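You operate a simulated robot arm through the tools that you are given. There is no shell and no other tool.

You are at the controls of a simulated robot arm. One attempt, no reset.

## Task
Dock the blue cart and move the seals carton onto the dock deck.
Fine: brake off, roll it slowly, hands out of the gap; latch held and brake on before you unload. Set down upright: what you pick out.

The check looks at the end state, three seconds after you hand in, the way a careful person would. Anything else that was tipped, shoved, dropped, spilled or broken makes it a failure. Lids that push on must go on centred and level and be pressed home; caps that screw on are set level and turned clockwise until they are tight.

## Robot
A 6-joint arm with a two-finger gripper, fixed in place. Base frame: the origin is at the foot of the arm, x ahead of it, y to its left, z up. Lengths are in mm, angles in rad, forces in N, time in s.
Its first joint turns from -2.897 to 2.897 rad. Payload 3.43 kg.
The TCP is the grasp point between the finger pads, 20 mm short of the fingertips. In the tool frame z runs along the fingers and y along their closing line. Largest opening 190 mm; the body of the gripper starts 248 mm behind the TCP.
Orientation is that of the tool frame in the base frame, as [roll, pitch, yaw] about the fixed x, y, z axes, in that order (R = Rz(yaw) Ry(pitch) Rx(roll)). With the fingers straight down and closing along the base's y, the tool's x points along the base's -x, its y along +y and its z along -z.

## Interface
- The arm moves only by the tool servo_tool. Its argument "moves" is a list of rows, each a list of 7 numbers: the turn, a rotation vector about the base's x, y, z in rad, then the shift along the base's x, y, z in mm, then the opening, from 0 (shut) to 1 (fully open). In form: [[rx, ry, rz, tx, ty, tz, hand], ...]. A call has 1 to 20 rows; each row is the pose to reach, as a shift and turn from the pose commanded when the call began. A row lasts 0.2 s, in which the tool goes at most 50 mm and 0.15 rad; a call with a longer step from one row to the next is refused whole, and so is a gripper value outside its range. A pose out of reach is approached as far as the arm can. The call stops where the force on the tool passes 60 N (or 10 N more than at its start, if that is more) or the arm is blocked; 0.2 s more then pass. The fingers move at their own pace (about 153 mm/s each) and stop on an object; they squeeze with about 39 N. The grip force told is the motor's: it shows also when the fingers shut on nothing. Time passes only in rows, and 0.2 s behind the last, so rows that repeat a pose let the fingers close. It gives the time, the measured TCP pose, the force on the tool (base axes), the opening and the grip force at its end, in the units of the frame above (readings bear some noise), with the torque about the TCP (base axes, N m) and any sound that the robot's microphone picked up.
- Cameras (640 x 400 px; columns grow to the right, rows downward): "scene" is fixed at [48.2, -650.2, 1355]; the picture's right is [0.41, -0.91, 0.00], its down [-0.43, -0.19, -0.88] and it looks along [0.81, 0.36, -0.47] (base axes); focal length 360 px, centre (320, 200). "wrist" rides on the gripper at [70, -8, -288] in the tool frame; the picture's right is [0.12, 0.99, 0.00], its down [-0.96, 0.11, -0.25] and it looks along [-0.25, 0.03, 0.97] (tool axes); focal length 261 px, centre (320, 200). There is no depth. A picture from a camera that has moved, and an enlarged one, comes with that camera's place and axes in the base frame and with its lens.
- get_image(camera): a new picture of that camera. No time passes.
- move_column(by): slides the trunk up (or, below 0, down) by that many mm; the arm rides with it, the base frame stays. It gives what a move gives, with no picture.
- zoom(camera, box): a new picture of the part [left, top, right, bottom] of that camera's present view, enlarged. No time passes.
- close_job(): hands the job in; it is judged then, once.

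Places have to be worked out from the pictures, the camera data and where the tool is seen. Open the gripper and draw the arm clear of the work before you hand the job in, unless the task says otherwise.

The tools are called after "Emit:" as a command line: name --pt "numbers of a row" for each row, then --argument value for the rest, lists and objects as JSON in quotes. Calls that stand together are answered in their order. servo_tool: Moves the arm, as the interface text tells. Its arguments: {"type":"object","properties":{"moves":{"type":"array"}},"required":["moves"]} The other tools are called the same way: move_column (by) slides the trunk up or down; get_image (camera) takes a picture; zoom (camera, box) takes an enlarged picture of a part of a camera's view; close_job () hands the job in.

At the start:

```text
clock: 0.0
position: [642.8, 58.1, 1066.2]
ee_rot: [3.141, 0.0, -3.141]
wrist_force: [-0.7, 0.0, 0.0]
ft_torque: [0.0, -0.02, -0.03]
gripper_width: 189.9
finger_force: 0.0
trunk travel left (down, up): [-200.0, 240.0]
```

scene: 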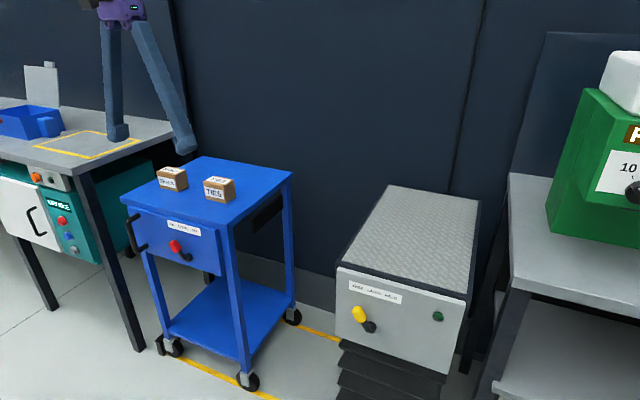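
wrist: 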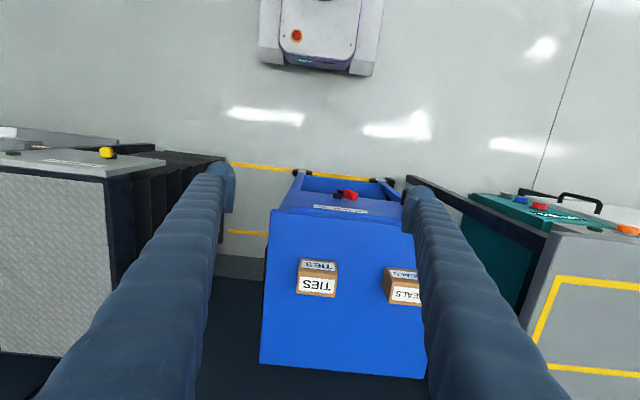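

I start by looking closely at the cart, its brake lever and the dock, to read labels and controls before moving anything.

Emit:
zoom --camera "scene" --box '[110, 150, 310, 275]'

Emit:
zoom --camera "scene" --box '[320, 180, 490, 286]'

Emit:
zoom --camera "scene" --box '[320, 260, 490, 366]'

Emit:
zoom --camera "wrist" --box '[240, 150, 440, 275]'

Emit:
zoom --camera "scene" --box '[110, 270, 350, 400]'

```text
3.20 times, centred on (210, 212) of scene
camera zoom: at [48.2, -650.2, 1355.0], right [0.41, -0.91, 0.0], down [-0.43, -0.19, -0.88], along [0.81, 0.36, -0.47], focal length 1151 px, centre (672, 160)
```

zoom: 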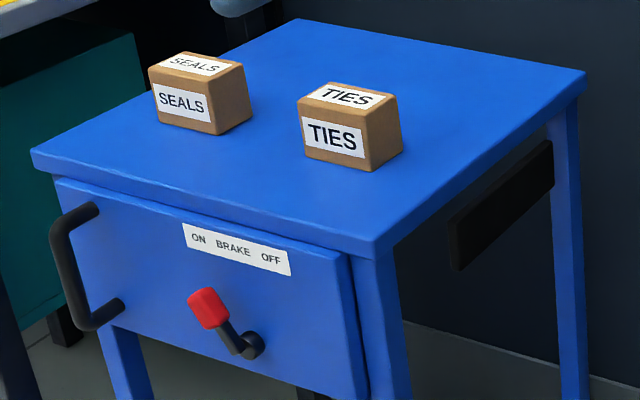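

```text
3.76 times, centred on (405, 233) of scene
camera zoom: at [48.2, -650.2, 1355.0], right [0.41, -0.91, 0.0], down [-0.43, -0.19, -0.88], along [0.81, 0.36, -0.47], focal length 1354 px, centre (0, 76)
```

zoom: 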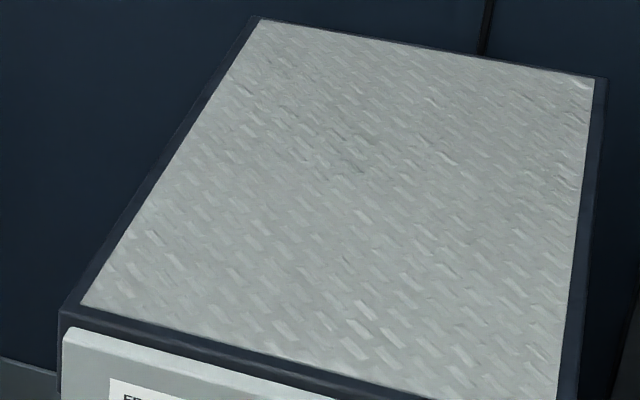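

```text
3.76 times, centred on (405, 313) of scene
camera zoom: at [48.2, -650.2, 1355.0], right [0.41, -0.91, 0.0], down [-0.43, -0.19, -0.88], along [0.81, 0.36, -0.47], focal length 1354 px, centre (0, -225)
```

zoom: 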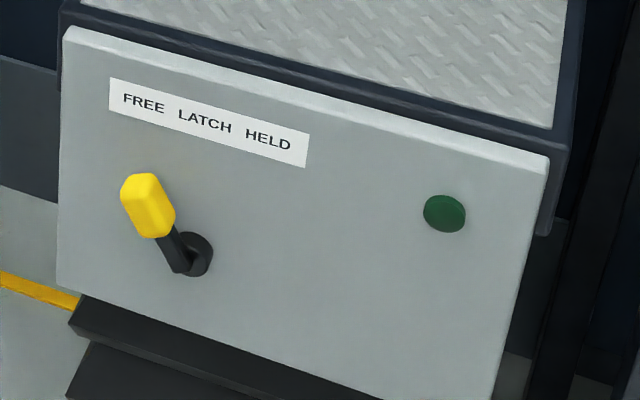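

```text
3.20 times, centred on (340, 212) of wrist
camera zoom: at [571.6, 49.8, 1353.5], right [-0.12, 0.99, 0.0], down [0.96, 0.11, 0.25], along [0.25, 0.03, -0.97], focal length 834 px, centre (256, 160)
```

zoom: 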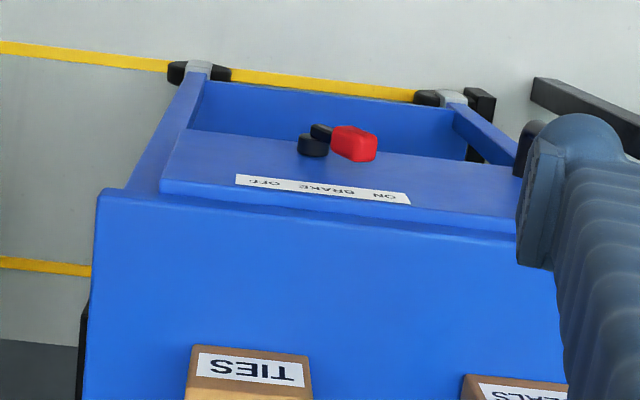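

```text
2.67 times, centred on (230, 335) of scene
camera zoom: at [48.2, -650.2, 1355.0], right [0.41, -0.91, 0.0], down [-0.43, -0.19, -0.88], along [0.81, 0.36, -0.47], focal length 959 px, centre (560, -160)
```

zoom: 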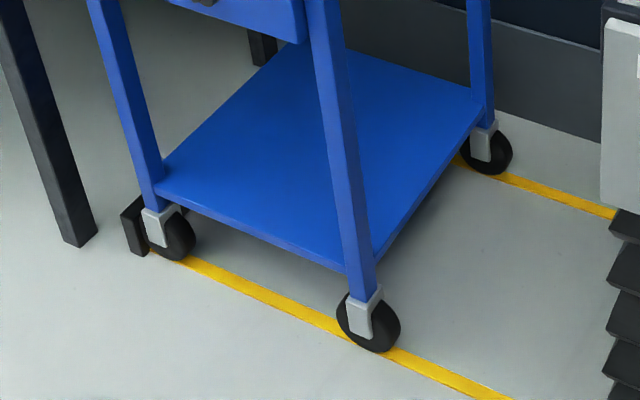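

The cart top comes out at about z 797, spanning y −40…400 with its front edge near x 754. The deck has the same height, with its near corner at about (722, −394). I zoom in further on the handle, levers and docking hardware.

Emit:
zoom --camera "scene" --box '[115, 195, 195, 245]'

Emit:
zoom --camera "scene" --box '[155, 220, 235, 270]'

Emit:
zoom --camera "scene" --box '[330, 290, 410, 340]'

Emit:
zoom --camera "scene" --box '[0, 60, 160, 160]'

Emit:
zoom --camera "scene" --box '[220, 180, 350, 262]'

Emit:
zoom --camera "wrist" --box '[380, 150, 640, 312]'

Emit:
zoom --camera "wrist" --box '[0, 120, 260, 282]'

```text
8.00 times, centred on (155, 220) of scene
camera zoom: at [48.2, -650.2, 1355.0], right [0.41, -0.91, 0.0], down [-0.43, -0.19, -0.88], along [0.81, 0.36, -0.47], focal length 2876 px, centre (1640, 40)
```

zoom: 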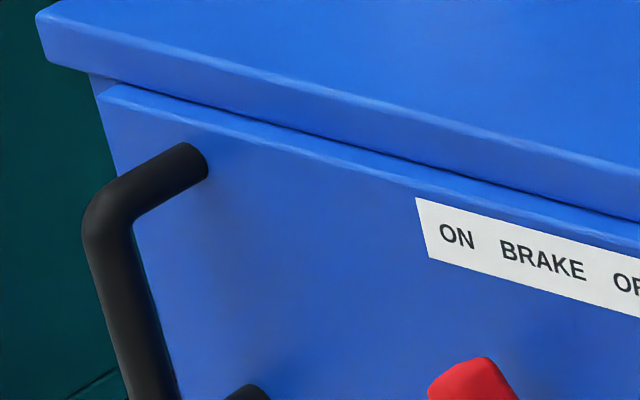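

```text
8.00 times, centred on (195, 245) of scene
camera zoom: at [48.2, -650.2, 1355.0], right [0.41, -0.91, 0.0], down [-0.43, -0.19, -0.88], along [0.81, 0.36, -0.47], focal length 2876 px, centre (1320, -160)
```

zoom: 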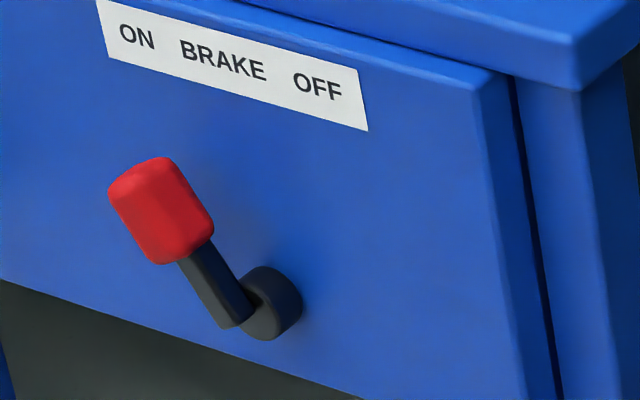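

```text
8.00 times, centred on (370, 315) of scene
camera zoom: at [48.2, -650.2, 1355.0], right [0.41, -0.91, 0.0], down [-0.43, -0.19, -0.88], along [0.81, 0.36, -0.47], focal length 2876 px, centre (-80, -720)
```

zoom: 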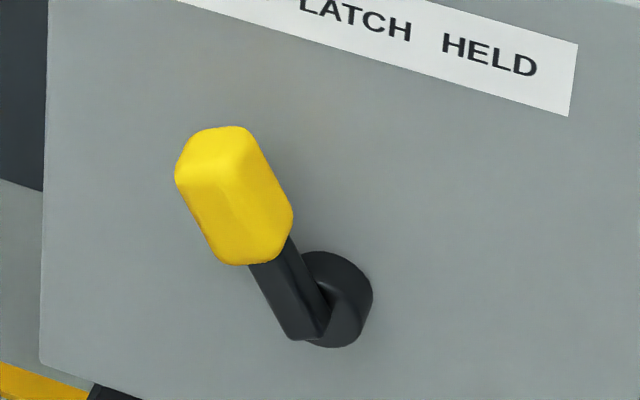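

```text
4.00 times, centred on (80, 110) of scene
camera zoom: at [48.2, -650.2, 1355.0], right [0.41, -0.91, 0.0], down [-0.43, -0.19, -0.88], along [0.81, 0.36, -0.47], focal length 1438 px, centre (1280, 560)
```

zoom: 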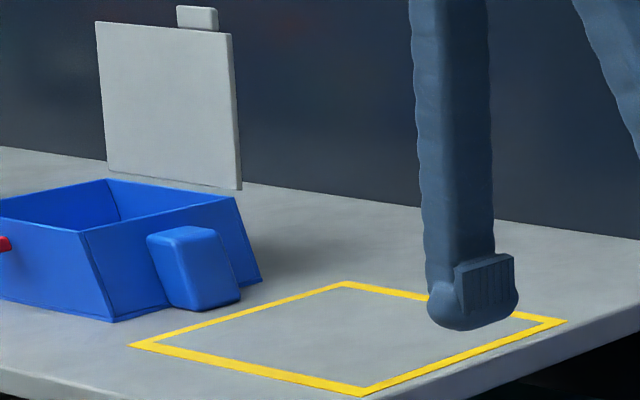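

```text
4.88 times, centred on (285, 221) of scene
camera zoom: at [48.2, -650.2, 1355.0], right [0.41, -0.91, 0.0], down [-0.43, -0.19, -0.88], along [0.81, 0.36, -0.47], focal length 1754 px, centre (491, 98)
```

zoom: 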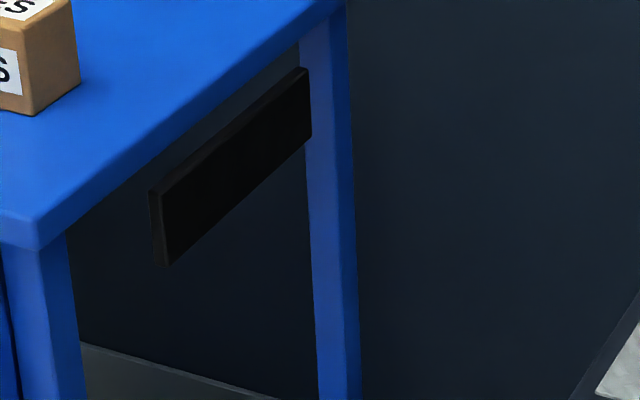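

```text
2.46 times, centred on (510, 231) of wrist
camera zoom: at [571.6, 49.8, 1353.5], right [-0.12, 0.99, 0.0], down [0.96, 0.11, 0.25], along [0.25, 0.03, -0.97], focal length 642 px, centre (-148, 124)
```

zoom: 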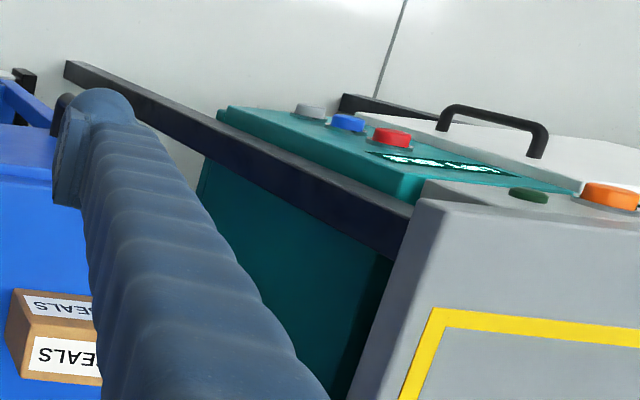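

```text
2.46 times, centred on (130, 201) of wrist
camera zoom: at [571.6, 49.8, 1353.5], right [-0.12, 0.99, 0.0], down [0.96, 0.11, 0.25], along [0.25, 0.03, -0.97], focal length 642 px, centre (788, 198)
```

zoom: 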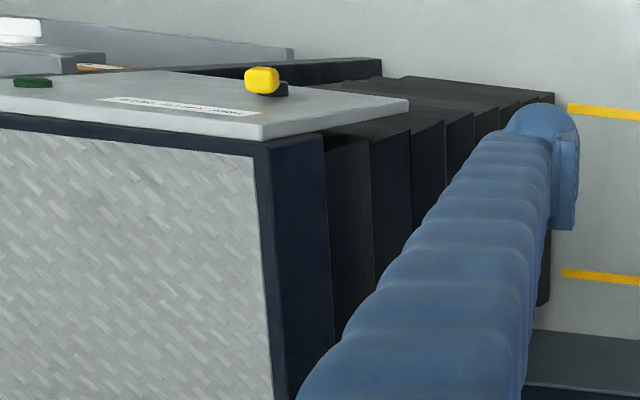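

Estimates so far, in mm:
- Brake hub at about (736, 120, 642), with its red knob at (718, 148, 691) leaning to ON.
- Handle bar at about (703, 316), z 630–752.
- Latch knob at about (684, −474, 688), leaning to FREE.

I close the fingers and move to a pose above and left of the brake knob to get a closer wrist view.

Emit:
servo_tool --pt "0 0 0 8 22 -31 0" --pt "0 0 0 16 45 -62 0" --pt "0 0 0 24 67 -93 0" --pt "0 0 0 32 90 -124 0" --pt "0 0 0 40 112 -155 0" --pt "0 0 0 48 134 -186 0" --pt "0 0 0 55 150 -210 0" --pt "0 0 0 55 150 -210 0"

Emit:
get_image --camera "wrist"

Emit:
get_image --camera "scene"

```text
clock: 1.8
position: [697.4, 209.2, 855.6]
ee_rot: [3.14, -0.001, 3.141]
wrist_force: [0.4, -0.2, -0.7]
ft_torque: [-0.05, 0.02, -0.02]
gripper_width: 0.0
finger_force: 34.2
trunk travel left (down, up): [-200.0, 240.0]
```

```text
taken
camera wrist: at [627.2, 199.5, 1143.6], right [-0.12, 0.99, 0.0], down [0.96, 0.11, 0.25], along [0.25, 0.03, -0.97], focal length 261 px, centre (320, 200)
```

wrist: 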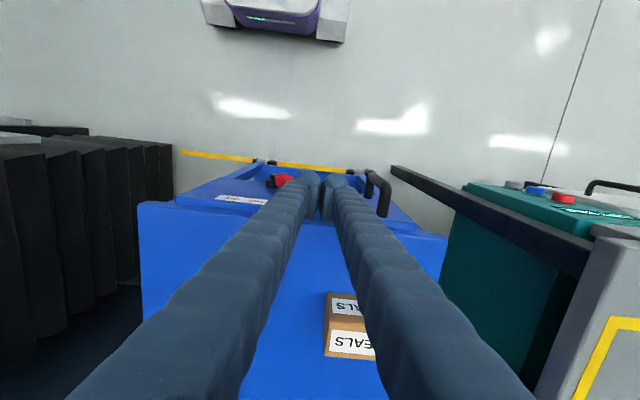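

```text
taken
```

scene: 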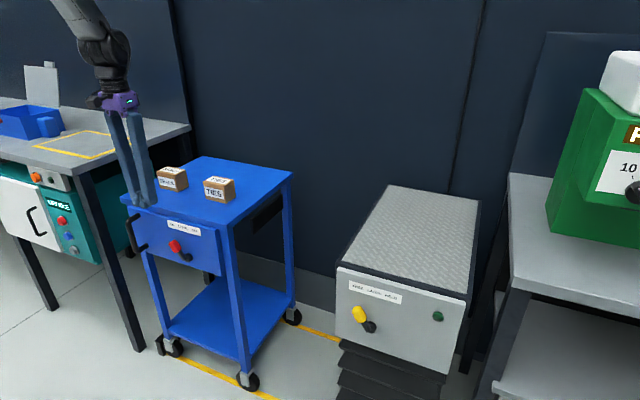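

The fingers are shut and hang above the panel, left of the brake knob. I zoom in to check their shape and the clearance to the knob and handle.

Emit:
zoom --camera "scene" --box '[90, 90, 250, 270]'

Emit:
zoom --camera "wrist" --box '[240, 140, 440, 265]'

```text
2.22 times, centred on (170, 180) of scene
camera zoom: at [48.2, -650.2, 1355.0], right [0.41, -0.91, 0.0], down [-0.43, -0.19, -0.88], along [0.81, 0.36, -0.47], focal length 799 px, centre (653, 244)
```

zoom: 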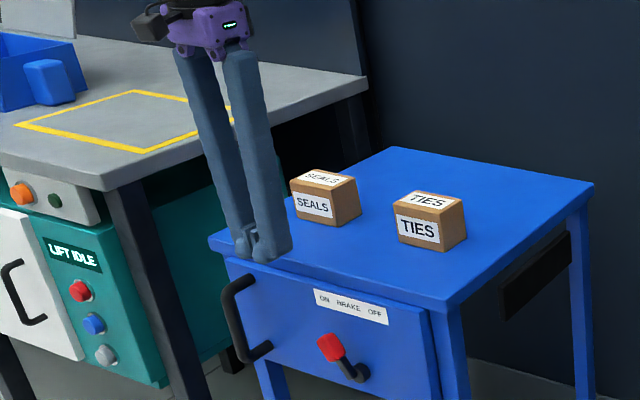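

```text
3.20 times, centred on (340, 202) of wrist
camera zoom: at [627.2, 199.5, 1143.6], right [-0.12, 0.99, 0.0], down [0.96, 0.11, 0.25], along [0.25, 0.03, -0.97], focal length 834 px, centre (256, 192)
```

zoom: 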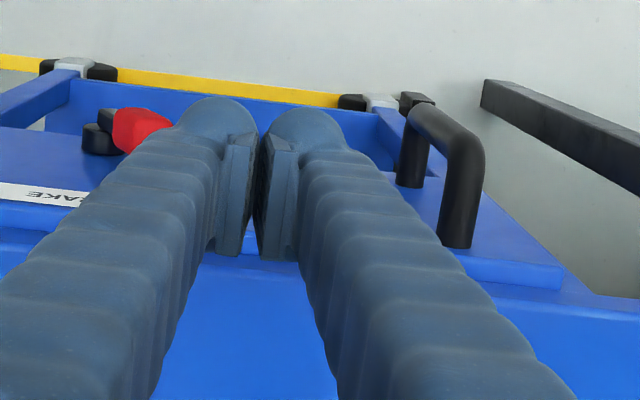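

Clearances look fine: the knob is at about y 147, and the handle is at y 312. I lower the closed fingers beside the knob on its +y side, in front of the panel, keeping clear of both.

Emit:
servo_tool --pt "0 0 0 4 8 -30 0" --pt "0 0 0 6 12 -65 0" --pt "0 0 0 6 12 -100 0" --pt "0 0 0 6 12 -130 0" --pt "0 0 0 6 12 -150 0" --pt "0 0 0 6 12 -166 0" --pt "0 0 0 6 12 -166 0"

Emit:
zoom --camera "scene" --box '[110, 170, 270, 270]'

Emit:
zoom --camera "wrist" --box '[220, 120, 460, 270]'

```text
clock: 3.4
position: [701.5, 220.3, 690.3]
ee_rot: [3.141, 0.002, -3.14]
wrist_force: [-0.6, 0.0, 0.1]
ft_torque: [0.02, 0.02, 0.01]
gripper_width: 0.0
finger_force: 34.5
trunk travel left (down, up): [-200.0, 240.0]
```

```text
4.00 times, centred on (190, 220) of scene
camera zoom: at [48.2, -650.2, 1355.0], right [0.41, -0.91, 0.0], down [-0.43, -0.19, -0.88], along [0.81, 0.36, -0.47], focal length 1438 px, centre (840, 120)
```

zoom: 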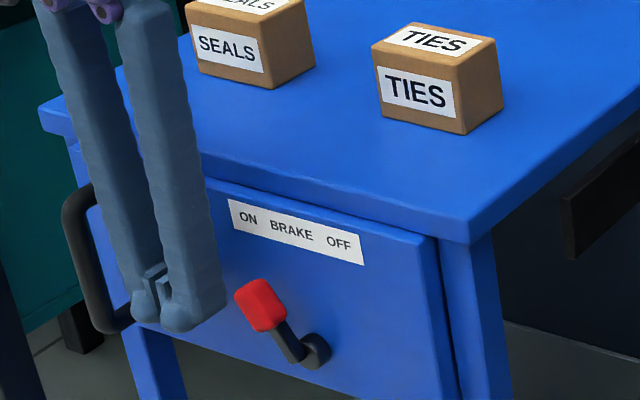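

```text
2.67 times, centred on (340, 195) of wrist
camera zoom: at [631.3, 212.3, 977.2], right [-0.12, 0.99, 0.0], down [0.96, 0.11, 0.25], along [0.24, 0.03, -0.97], focal length 695 px, centre (267, 213)
```

zoom: 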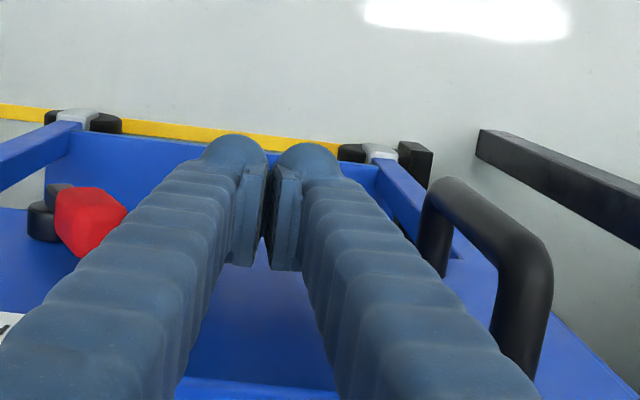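

The fingers stand clear on the +y side of the red knob. I push slowly in −y to swing the lever towards OFF, stopping short of the expected end to check.

Emit:
servo_tool --pt "0 0 0 1 -5 0 0" --pt "0 0 0 1 -10 0 0" --pt "0 0 0 1 -15 0 0" --pt "0 0 0 1 -20 0 0" --pt "0 0 0 1 -24 0 0" --pt "0 0 0 1 -28 0 0" --pt "0 0 0 1 -32 0 0" --pt "0 0 0 1 -36 0 0" --pt "0 0 0 1 -40 0 0" --pt "0 0 0 1 -44 0 0" --pt "0 0 0 1 -48 0 0" --pt "0 0 0 1 -52 0 0" --pt "0 0 0 1 -56 0 0" --pt "0 0 0 1 -60 0 0" --pt "0 0 0 1 -64 0 0"

Emit:
zoom --camera "scene" --box '[110, 170, 270, 270]'

Emit:
zoom --camera "wrist" --box '[220, 120, 460, 270]'

```text
clock: 6.6
position: [703.4, 156.6, 690.9]
ee_rot: [-3.14, 0.0, 3.139]
wrist_force: [0.2, 0.2, 1.1]
ft_torque: [0.0, -0.01, -0.02]
gripper_width: 0.1
finger_force: 34.5
trunk travel left (down, up): [-200.0, 240.0]
```

```text
4.00 times, centred on (190, 220) of scene
camera zoom: at [48.2, -650.2, 1355.0], right [0.41, -0.91, 0.0], down [-0.43, -0.19, -0.88], along [0.81, 0.36, -0.47], focal length 1438 px, centre (840, 120)
```

zoom: 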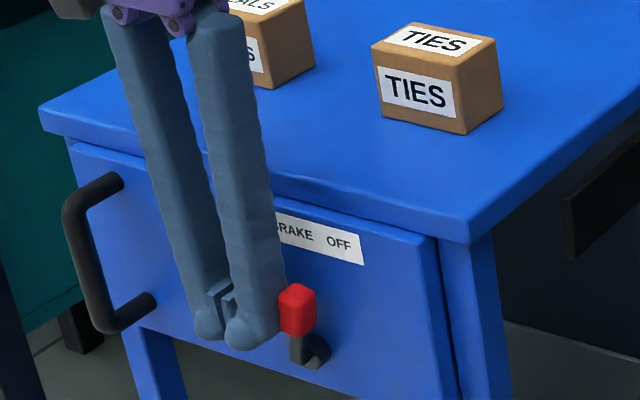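

```text
2.67 times, centred on (340, 195) of wrist
camera zoom: at [633.7, 147.4, 978.0], right [-0.12, 0.99, 0.0], down [0.96, 0.11, 0.25], along [0.24, 0.03, -0.97], focal length 695 px, centre (267, 213)
```

zoom: 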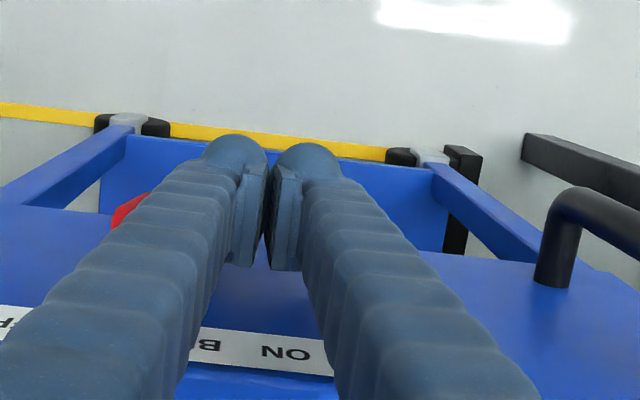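

The lever is upright now and moves with hardly any force. I keep pushing slowly towards the OFF end.

Emit:
servo_tool --pt "0 0 0 0 -4 0 0" --pt "0 0 0 0 -8 0 0" --pt "0 0 0 0 -12 0 0" --pt "0 0 0 0 -16 0 0" --pt "0 0 0 0 -19 0 0" --pt "0 0 0 0 -22 0 0" --pt "0 0 0 0 -24 0 0"

Emit:
zoom --camera "scene" --box '[110, 170, 270, 270]'

```text
clock: 8.2
position: [704.5, 132.2, 691.2]
ee_rot: [-3.141, 0.0, 3.14]
wrist_force: [-2.5, 6.1, 7.4]
ft_torque: [-0.2, -0.05, -0.04]
gripper_width: 0.1
finger_force: 34.2
trunk travel left (down, up): [-200.0, 240.0]
```

```text
4.00 times, centred on (190, 220) of scene
camera zoom: at [48.2, -650.2, 1355.0], right [0.41, -0.91, 0.0], down [-0.43, -0.19, -0.88], along [0.81, 0.36, -0.47], focal length 1438 px, centre (840, 120)
```

zoom: 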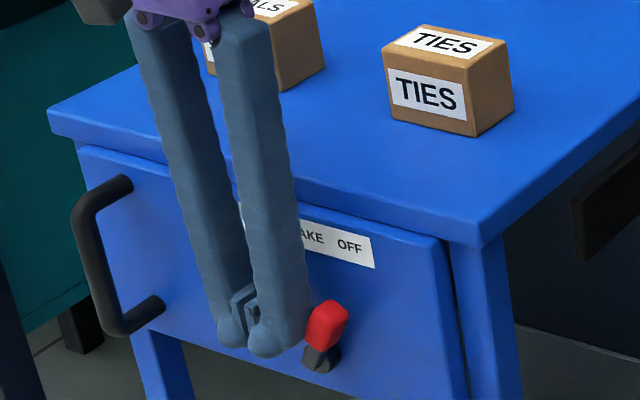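

The lever has reached OFF: the force rose to 6 N and the cart rolled about 10 mm with the push, so the brake is released. I back off, rise above the handle height and half-open the hand, ready for the handle.

Emit:
servo_tool --pt "0 0 0 -2 10 0 0" --pt "0 0 0 -4 25 0 0" --pt "0 0 0 -6 45 0 0" --pt "0 0 0 -10 60 30 0" --pt "0 0 0 -10 80 70 0" --pt "0 0 0 -10 100 105 0.1" --pt "0 0 0 -10 130 125 0.3" --pt "0 0 0 -10 155 130 0.5" --pt "0 0 0 -8 170 130 0.5" --pt "0 0 0 -8 170 130 0.5"

Emit:
zoom --camera "scene" --box '[90, 150, 310, 288]'

Emit:
zoom --camera "wrist" --box '[160, 120, 480, 320]'

```text
clock: 10.4
position: [697.5, 303.3, 820.1]
ee_rot: [3.141, -0.003, -3.141]
wrist_force: [1.4, -0.1, 0.4]
ft_torque: [-0.03, 0.02, -0.01]
gripper_width: 94.9
finger_force: 0.1
trunk travel left (down, up): [-200.0, 240.0]
```

```text
2.90 times, centred on (200, 219) of scene
camera zoom: at [48.2, -650.2, 1355.0], right [0.41, -0.91, 0.0], down [-0.43, -0.19, -0.88], along [0.81, 0.36, -0.47], focal length 1042 px, centre (668, 145)
```

zoom: 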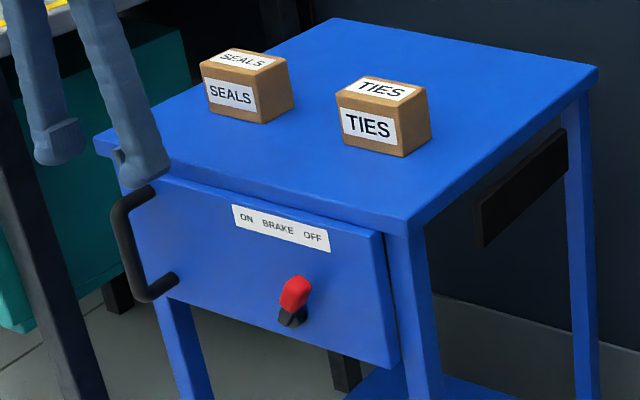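

```text
2.00 times, centred on (320, 220) of wrist
camera zoom: at [627.3, 294.0, 1107.6], right [-0.12, 0.99, 0.0], down [0.96, 0.11, 0.25], along [0.24, 0.03, -0.97], focal length 521 px, centre (320, 160)
```

zoom: 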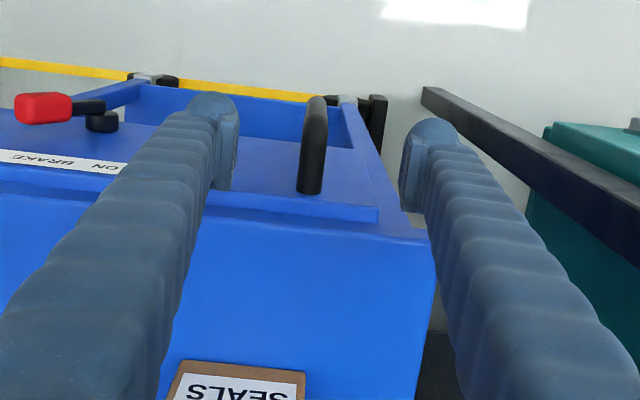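

The handle sits between the open fingers at about (698, 302), and the lever stands at OFF. I lower straight down around the bar and close on it.

Emit:
servo_tool --pt "0 0 0 0 0 -30 0.5" --pt "0 0 0 0 0 -60 0.5" --pt "0 0 0 0 0 -90 0.5" --pt "0 0 0 0 0 -115 0.5" --pt "0 0 0 0 0 -120 0.5" --pt "0 0 0 0 0 -120 0.3" --pt "0 0 0 0 0 -120 0.2" --pt "0 0 0 0 0 -120 0.15" --pt "0 0 0 0 0 -120 0.1" --pt "0 0 0 0 0 -120 0.05" --pt "0 0 0 0 0 -120 0.0" --pt "0 0 0 0 0 -120 0.0"

Emit:
zoom --camera "scene" --box '[90, 150, 310, 288]'

Emit:
zoom --camera "wrist" --box '[160, 120, 480, 320]'

```text
clock: 13.0
position: [695.0, 302.5, 701.8]
ee_rot: [3.141, -0.002, -3.141]
wrist_force: [0.8, -2.7, -5.2]
ft_torque: [-0.04, -0.07, 0.02]
gripper_width: 16.9
finger_force: 45.0
trunk travel left (down, up): [-200.0, 240.0]
```

```text
2.90 times, centred on (200, 219) of scene
camera zoom: at [48.2, -650.2, 1355.0], right [0.41, -0.91, 0.0], down [-0.43, -0.19, -0.88], along [0.81, 0.36, -0.47], focal length 1042 px, centre (668, 145)
```

zoom: 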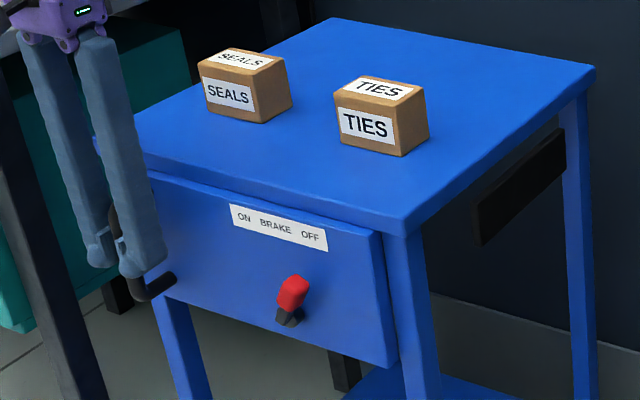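

```text
2.00 times, centred on (320, 220) of wrist
camera zoom: at [624.8, 294.0, 988.7], right [-0.12, 0.99, 0.0], down [0.96, 0.11, 0.25], along [0.24, 0.03, -0.97], focal length 521 px, centre (320, 160)
```

zoom: 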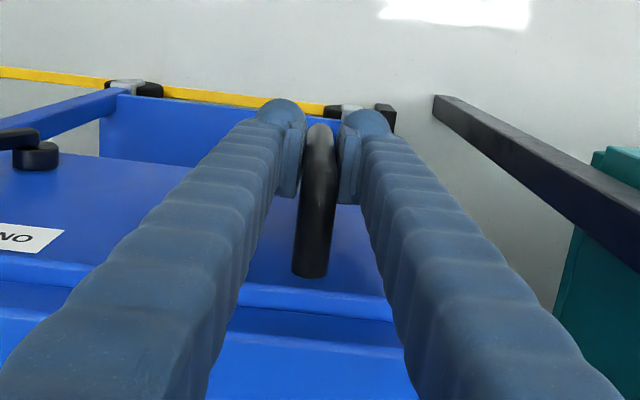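

I have the handle, with 16.9 mm between the fingers at about y 302. I roll the cart slowly in −y at about 25 mm/s, easing in and out, with the hand well away from the gap.

Emit:
servo_tool --pt "0 0 0 0 -1 0 0" --pt "0 0 0 0 -3 0 0" --pt "0 0 0 0 -6 0 0" --pt "0 0 0 0 -10 0 0" --pt "0 0 0 0 -15 0 0" --pt "0 0 0 0 -20 0 0" --pt "0 0 0 0 -25 0 0" --pt "0 0 0 0 -30 0 0" --pt "0 0 0 0 -35 0 0" --pt "0 0 0 0 -40 0 0" --pt "0 0 0 0 -45 0 0" --pt "0 0 0 0 -50 0 0" --pt "0 0 0 0 -55 0 0" --pt "0 0 0 0 -60 0 0" --pt "0 0 0 0 -65 0 0" --pt "0 0 0 0 -70 0 0" --pt "0 0 0 0 -74 0 0" --pt "0 0 0 0 -77 0 0" --pt "0 0 0 0 -79 0 0" --pt "0 0 0 0 -80 0 0"

Emit:
get_image --camera "scene"

Emit:
get_image --camera "wrist"

```text
clock: 17.2
position: [695.5, 223.0, 700.9]
ee_rot: [-3.141, 0.003, -3.141]
wrist_force: [-14.9, 7.2, 27.4]
ft_torque: [0.11, 0.19, -0.02]
gripper_width: 16.6
finger_force: 44.9
trunk travel left (down, up): [-200.0, 240.0]
```

```text
taken
```

scene: 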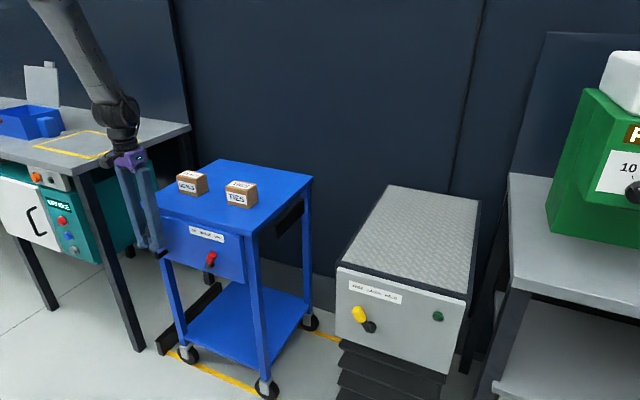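

```text
taken
camera wrist: at [624.2, 213.8, 988.2], right [-0.12, 0.99, 0.0], down [0.96, 0.11, 0.25], along [0.25, 0.03, -0.97], focal length 261 px, centre (320, 200)
```

wrist: 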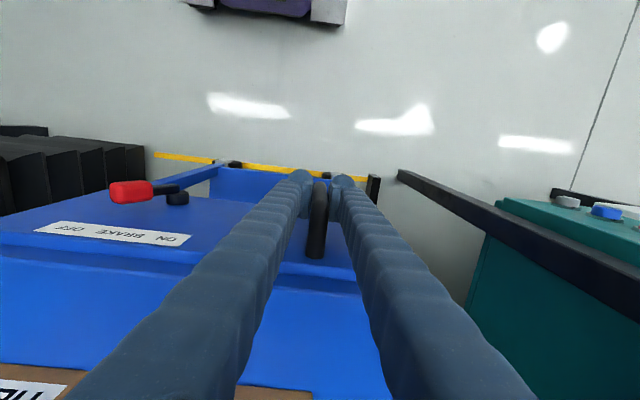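

The cart moved about 80 mm. Some side load has built up in the grip (27 N vertical), so I loosen and re-close the fingers to relieve it before rolling further.

Emit:
servo_tool --pt "0 0 0 0 0 0 0.15" --pt "0 0 0 0 0 0 0.15" --pt "0 0 0 0 0 0 0.1" --pt "0 0 0 0 0 0 0" --pt "0 0 0 0 0 0 0"

```text
clock: 18.4
position: [697.4, 223.0, 698.6]
ee_rot: [3.14, -0.002, 3.139]
wrist_force: [1.7, 1.6, -4.7]
ft_torque: [0.01, -0.09, -0.06]
gripper_width: 16.7
finger_force: 45.9
trunk travel left (down, up): [-200.0, 240.0]
```

The load is gone and the grip is good. Next stretch: about 88 mm at 25 mm/s.

Emit:
servo_tool --pt "0 0 0 0 -2 0 0" --pt "0 0 0 0 -5 0 0" --pt "0 0 0 0 -10 0 0" --pt "0 0 0 0 -15 0 0" --pt "0 0 0 0 -20 0 0" --pt "0 0 0 0 -25 0 0" --pt "0 0 0 0 -30 0 0" --pt "0 0 0 0 -35 0 0" --pt "0 0 0 0 -40 0 0" --pt "0 0 0 0 -45 0 0" --pt "0 0 0 0 -50 0 0" --pt "0 0 0 0 -55 0 0" --pt "0 0 0 0 -60 0 0" --pt "0 0 0 0 -65 0 0" --pt "0 0 0 0 -70 0 0" --pt "0 0 0 0 -75 0 0" --pt "0 0 0 0 -80 0 0" --pt "0 0 0 0 -84 0 0" --pt "0 0 0 0 -87 0 0" --pt "0 0 0 0 -88 0 0"

Emit:
get_image --camera "scene"

```text
clock: 22.6
position: [696.8, 134.0, 699.4]
ee_rot: [-3.142, 0.0, -3.141]
wrist_force: [10.3, 6.8, -23.3]
ft_torque: [0.08, -0.1, 0.0]
gripper_width: 16.6
finger_force: 45.4
trunk travel left (down, up): [-200.0, 240.0]
```

```text
taken
```

scene: 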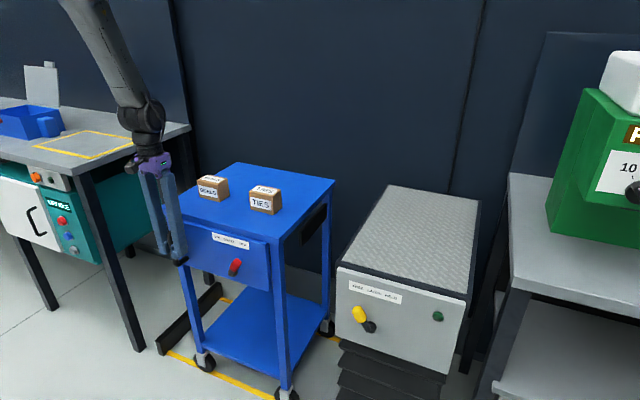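

The cart rolls straight along the lane. I relieve the grip again and go on another 70 mm.

Emit:
servo_tool --pt "0 0 0 0 0 0 0.15" --pt "0 0 0 0 0 0 0.12" --pt "0 0 0 0 0 0 0" --pt "0 0 0 0 0 0 0" --pt "0 0 0 0 -2 0 0" --pt "0 0 0 0 -5 0 0" --pt "0 0 0 0 -10 0 0" --pt "0 0 0 0 -15 0 0" --pt "0 0 0 0 -20 0 0" --pt "0 0 0 0 -25 0 0" --pt "0 0 0 0 -30 0 0" --pt "0 0 0 0 -35 0 0" --pt "0 0 0 0 -40 0 0" --pt "0 0 0 0 -45 0 0" --pt "0 0 0 0 -50 0 0" --pt "0 0 0 0 -55 0 0" --pt "0 0 0 0 -60 0 0" --pt "0 0 0 0 -65 0 0" --pt "0 0 0 0 -69 0 0" --pt "0 0 0 0 -71 0 0"

Emit:
get_image --camera "scene"

Emit:
get_image --camera "wrist"

```text
clock: 26.8
position: [695.5, 62.6, 700.5]
ee_rot: [-3.141, -0.003, 3.138]
wrist_force: [-10.8, 5.6, -8.1]
ft_torque: [0.03, 0.07, -0.02]
gripper_width: 16.6
finger_force: 44.8
trunk travel left (down, up): [-200.0, 240.0]
```

```text
taken
```

scene: 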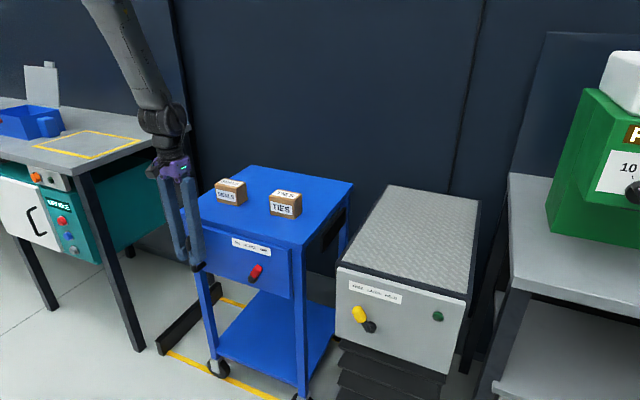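

```text
taken
camera wrist: at [625.6, 54.8, 987.8], right [-0.12, 0.99, 0.0], down [0.96, 0.11, 0.25], along [0.24, 0.03, -0.97], focal length 261 px, centre (320, 200)
```

wrist: 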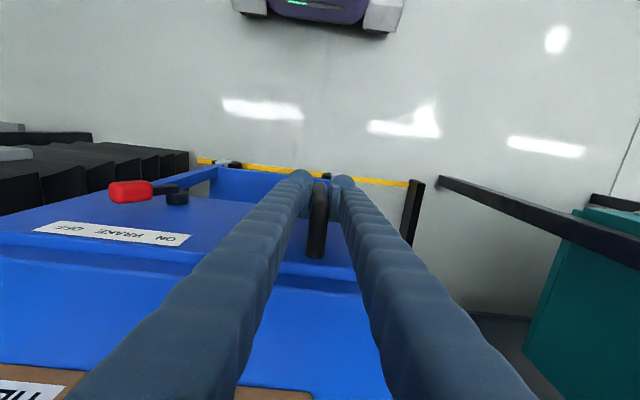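

By my estimate about 105 mm of gap remains (cart side near y −288, dock face at −394). I look closely at the mating faces before the final approach.

Emit:
zoom --camera "scene" --box '[270, 170, 430, 340]'

Emit:
zoom --camera "wrist" --box '[0, 100, 240, 250]'

```text
2.35 times, centred on (350, 255) of scene
camera zoom: at [48.2, -650.2, 1355.0], right [0.41, -0.91, 0.0], down [-0.43, -0.19, -0.88], along [0.81, 0.36, -0.47], focal length 846 px, centre (249, 71)
```

zoom: 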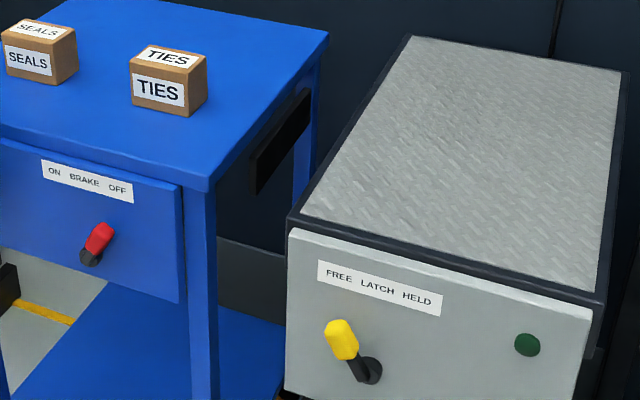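

```text
2.67 times, centred on (120, 175) of wrist
camera zoom: at [625.6, 54.8, 987.8], right [-0.12, 0.99, 0.0], down [0.96, 0.11, 0.25], along [0.24, 0.03, -0.97], focal length 695 px, centre (853, 267)
```

zoom: 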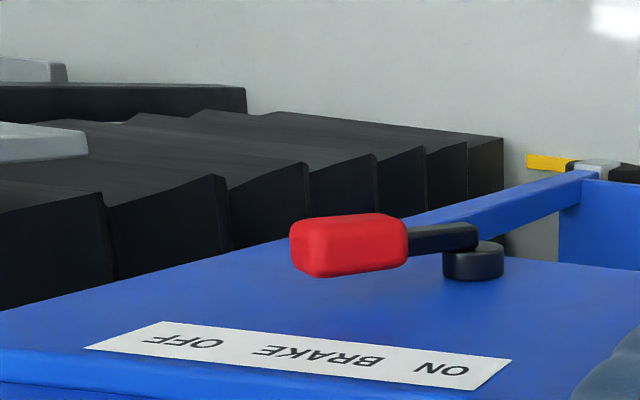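

All clear: nothing is in the gap. I roll on about 60 mm, then slow down.

Emit:
servo_tool --pt "0 0 0 0 0 0 0.15" --pt "0 0 0 0 0 0 0.12" --pt "0 0 0 0 0 0 0" --pt "0 0 0 0 0 0 0" --pt "0 0 0 0 -2 0 0" --pt "0 0 0 0 -5 0 0" --pt "0 0 0 0 -9 0 0" --pt "0 0 0 0 -14 0 0" --pt "0 0 0 0 -19 0 0" --pt "0 0 0 0 -24 0 0" --pt "0 0 0 0 -29 0 0" --pt "0 0 0 0 -34 0 0" --pt "0 0 0 0 -38 0 0" --pt "0 0 0 0 -42 0 0" --pt "0 0 0 0 -46 0 0" --pt "0 0 0 0 -50 0 0" --pt "0 0 0 0 -53 0 0" --pt "0 0 0 0 -56 0 0" --pt "0 0 0 0 -59 0 0" --pt "0 0 0 0 -61 0 0"

Emit:
zoom --camera "scene" --box '[270, 170, 430, 340]'

```text
clock: 31.0
position: [697.8, 2.0, 700.4]
ee_rot: [3.141, 0.001, 3.141]
wrist_force: [22.5, 6.7, 6.5]
ft_torque: [0.08, -0.29, -0.04]
gripper_width: 16.6
finger_force: 45.5
trunk travel left (down, up): [-200.0, 240.0]
```

```text
2.35 times, centred on (350, 255) of scene
camera zoom: at [48.2, -650.2, 1355.0], right [0.41, -0.91, 0.0], down [-0.43, -0.19, -0.88], along [0.81, 0.36, -0.47], focal length 846 px, centre (249, 71)
```

zoom: 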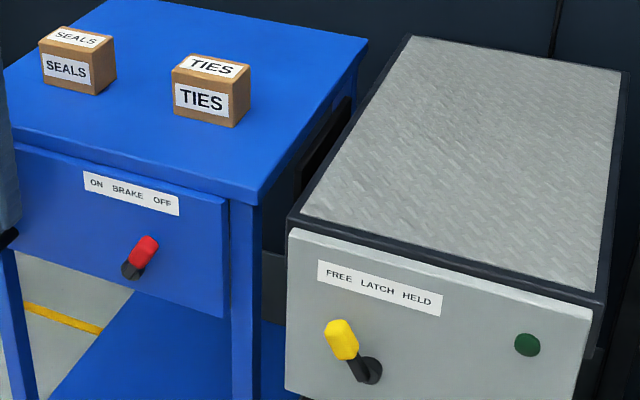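

About 44 mm is left by estimate. I relieve the grip and approach at 10 mm/s.

Emit:
servo_tool --pt "0 0 0 0 0 0 0.15" --pt "0 0 0 0 0 0 0.12" --pt "0 0 0 0 0 0 0" --pt "0 0 0 0 0 0 0" --pt "0 0 0 0 -1 0 0" --pt "0 0 0 0 -3 0 0" --pt "0 0 0 0 -5 0 0" --pt "0 0 0 0 -7 0 0" --pt "0 0 0 0 -9 0 0" --pt "0 0 0 0 -11 0 0" --pt "0 0 0 0 -13 0 0" --pt "0 0 0 0 -15 0 0" --pt "0 0 0 0 -17 0 0" --pt "0 0 0 0 -19 0 0" --pt "0 0 0 0 -21 0 0" --pt "0 0 0 0 -23 0 0" --pt "0 0 0 0 -25 0 0" --pt "0 0 0 0 -27 0 0" --pt "0 0 0 0 -29 0 0" --pt "0 0 0 0 -30 0 0"

Emit:
zoom --camera "scene" --box '[270, 170, 430, 340]'

```text
clock: 35.2
position: [695.4, -26.9, 701.2]
ee_rot: [3.141, 0.0, -3.141]
wrist_force: [-26.8, 7.1, -7.0]
ft_torque: [0.07, 0.26, 0.03]
gripper_width: 17.0
finger_force: 44.8
trunk travel left (down, up): [-200.0, 240.0]
```

```text
2.35 times, centred on (350, 255) of scene
camera zoom: at [48.2, -650.2, 1355.0], right [0.41, -0.91, 0.0], down [-0.43, -0.19, -0.88], along [0.81, 0.36, -0.47], focal length 846 px, centre (249, 71)
```

zoom: 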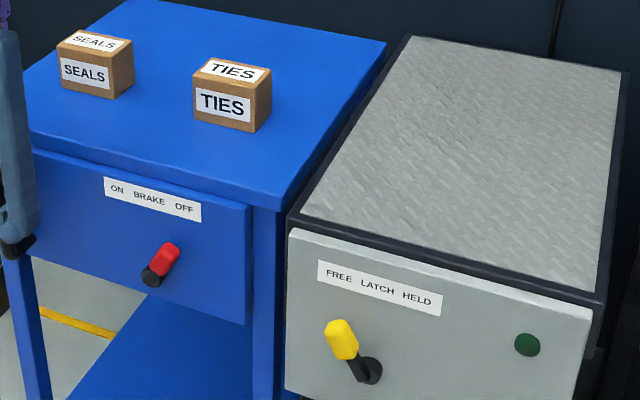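

Only a thin gap of about 15 mm remains. I continue at about 5 mm/s and watch the y force for contact.

Emit:
servo_tool --pt "0 0 0 0 0 0 0.15" --pt "0 0 0 0 0 0 0.12" --pt "0 0 0 0 0 0 0" --pt "0 0 0 0 0 0 0" --pt "0 0 0 0 -1 0 0" --pt "0 0 0 0 -2 0 0" --pt "0 0 0 0 -3 0 0" --pt "0 0 0 0 -4 0 0" --pt "0 0 0 0 -5 0 0" --pt "0 0 0 0 -6 0 0" --pt "0 0 0 0 -7 0 0" --pt "0 0 0 0 -8 0 0" --pt "0 0 0 0 -9 0 0" --pt "0 0 0 0 -10 0 0" --pt "0 0 0 0 -11 0 0" --pt "0 0 0 0 -12 0 0" --pt "0 0 0 0 -13 0 0" --pt "0 0 0 0 -14 0 0"

Emit:
zoom --camera "scene" --box '[270, 170, 430, 340]'

```text
clock: 37.5
position: [698.6, -29.8, 700.8]
ee_rot: [3.14, 0.003, -3.14]
wrist_force: [4.9, 9.3, -13.8]
ft_torque: [0.26, -0.37, -0.01]
gripper_width: 16.5
finger_force: 44.6
trunk travel left (down, up): [-200.0, 240.0]
stopped in row 11: the force on the tool passed its limit at 63 N (the readings are from after the stop); the commanded pose is now the measured one
```

```text
2.35 times, centred on (350, 255) of scene
camera zoom: at [48.2, -650.2, 1355.0], right [0.41, -0.91, 0.0], down [-0.43, -0.19, -0.88], along [0.81, 0.36, -0.47], focal length 846 px, centre (249, 71)
```

zoom: 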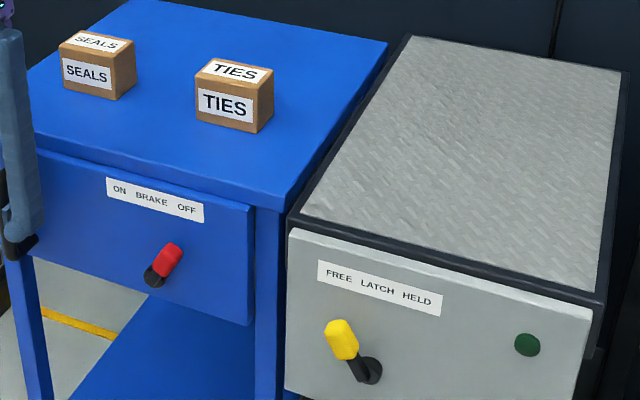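

The push stopped at 63 N at about y −30, so the cart has probably met the dock. I zoom on the gap and the indicator to judge.

Emit:
zoom --camera "scene" --box '[320, 175, 384, 235]'

Emit:
zoom --camera "scene" --box '[325, 215, 365, 265]'

Emit:
zoom --camera "wrist" --box '[0, 100, 320, 300]'

Emit:
zoom --camera "scene" --box '[250, 300, 410, 400]'

```text
6.67 times, centred on (352, 205) of scene
camera zoom: at [48.2, -650.2, 1355.0], right [0.41, -0.91, 0.0], down [-0.43, -0.19, -0.88], along [0.81, 0.36, -0.47], focal length 2397 px, centre (107, 167)
```

zoom: 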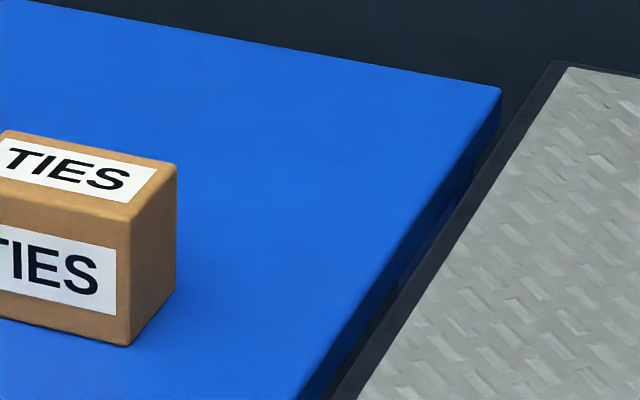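

```text
8.00 times, centred on (345, 240) of scene
camera zoom: at [48.2, -650.2, 1355.0], right [0.41, -0.91, 0.0], down [-0.43, -0.19, -0.88], along [0.81, 0.36, -0.47], focal length 2876 px, centre (120, -120)
```

zoom: 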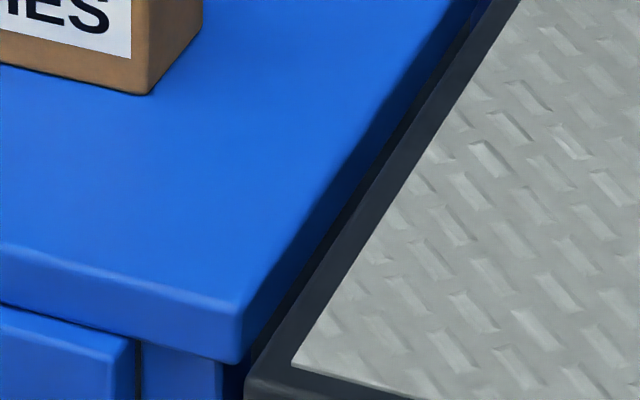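

```text
2.00 times, centred on (160, 200) of wrist
camera zoom: at [627.0, -38.9, 988.0], right [-0.12, 0.99, 0.0], down [0.96, 0.12, 0.25], along [0.25, 0.03, -0.97], focal length 521 px, centre (640, 200)
```

zoom: 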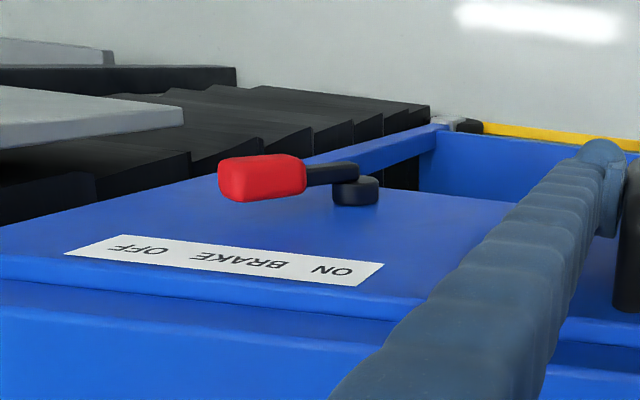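

```text
4.00 times, centred on (330, 350) of scene
camera zoom: at [48.2, -650.2, 1355.0], right [0.41, -0.91, 0.0], down [-0.43, -0.19, -0.88], along [0.81, 0.36, -0.47], focal length 1438 px, centre (280, -400)
```

zoom: 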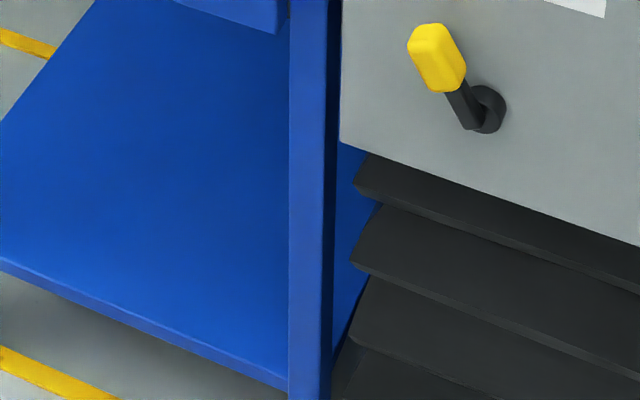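

The gap between the cart top and deck is parallel at about 15 mm. That matches the black bumper plate, which stands about 14 mm proud of the cart side. To confirm it is seated, I relieve the grip and push gently a few mm while watching position against force.

Emit:
servo_tool --pt "0 0 0 0 0 0 0.15" --pt "0 0 0 0 0 0 0.12" --pt "0 0 0 0 0 0 0" --pt "0 0 0 0 0 0 0" --pt "0 0 0 0 -1 0 0" --pt "0 0 0 0 -2 0 0" --pt "0 0 0 0 -2.5 0 0" --pt "0 0 0 0 -3 0 0"

Emit:
zoom --camera "scene" --box '[325, 215, 365, 265]'

```text
clock: 39.0
position: [697.3, -29.5, 702.5]
ee_rot: [3.14, 0.002, -3.141]
wrist_force: [1.3, 11.0, -7.6]
ft_torque: [0.3, -0.13, -0.07]
gripper_width: 16.8
finger_force: 45.0
trunk travel left (down, up): [-200.0, 240.0]
stopped in row 7: the force on the tool passed its limit at 63 N (the readings are from after the stop); the commanded pose is now the measured one
```

```text
8.00 times, centred on (345, 240) of scene
camera zoom: at [48.2, -650.2, 1355.0], right [0.41, -0.91, 0.0], down [-0.43, -0.19, -0.88], along [0.81, 0.36, -0.47], focal length 2876 px, centre (120, -120)
```

zoom: 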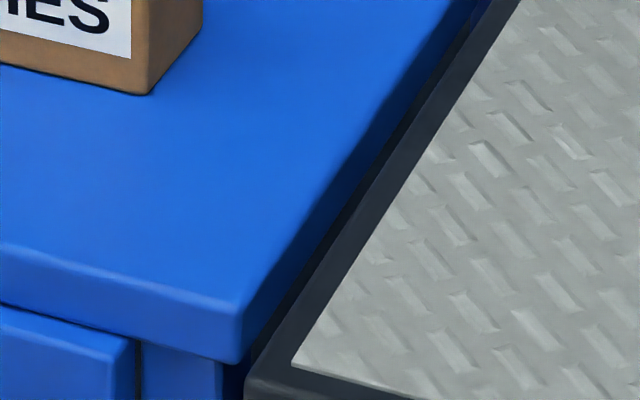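

It is blocked at the same spot, so the cart is fully seated against the dock. I release the handle, rise clear, and travel in front of the cart to the +y side of the latch knob with closed fingers.

Emit:
servo_tool --pt "0 0 0 0 0 0 0.15" --pt "0 0 0 0 0 0 0.3" --pt "0 0 0 0 0 0 0.4" --pt "0 0 0 0 0 30 0.4" --pt "0 0 0 0 0 70 0.4" --pt "0 0 0 0 0 110 0.4" --pt "0 0 0 -10 -10 140 0.3" --pt "0 0 0 -27 -40 150 0.1" --pt "0 0 0 -27 -85 150 0" --pt "0 0 0 -27 -130 150 0" --pt "0 0 0 -27 -175 150 0" --pt "0 0 0 -27 -220 150 0" --pt "0 0 0 -27 -265 150 0" --pt "0 0 0 -27 -310 150 0" --pt "0 0 0 -27 -345 150 0" --pt "0 0 0 -27 -365 150 0" --pt "0 0 0 -27 -365 150 0"

Emit:
get_image --camera "scene"

Emit:
get_image --camera "wrist"

```text
clock: 42.6
position: [671.2, -394.3, 852.6]
ee_rot: [3.14, 0.002, -3.141]
wrist_force: [-0.4, -1.0, -0.3]
ft_torque: [0.05, -0.01, 0.0]
gripper_width: 0.0
finger_force: 34.1
trunk travel left (down, up): [-200.0, 240.0]
```

```text
taken
```

scene: 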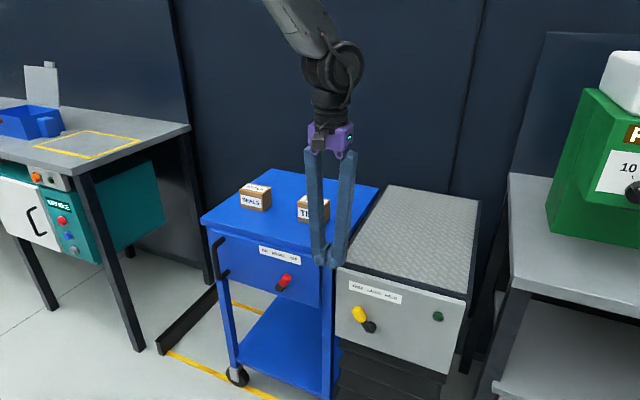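

```text
taken
camera wrist: at [600.0, -405.0, 1138.3], right [-0.12, 0.99, 0.0], down [0.96, 0.12, 0.25], along [0.25, 0.03, -0.97], focal length 261 px, centre (320, 200)
```

wrist: 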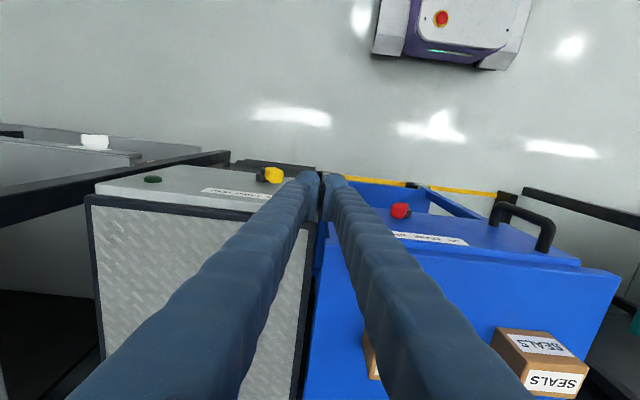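

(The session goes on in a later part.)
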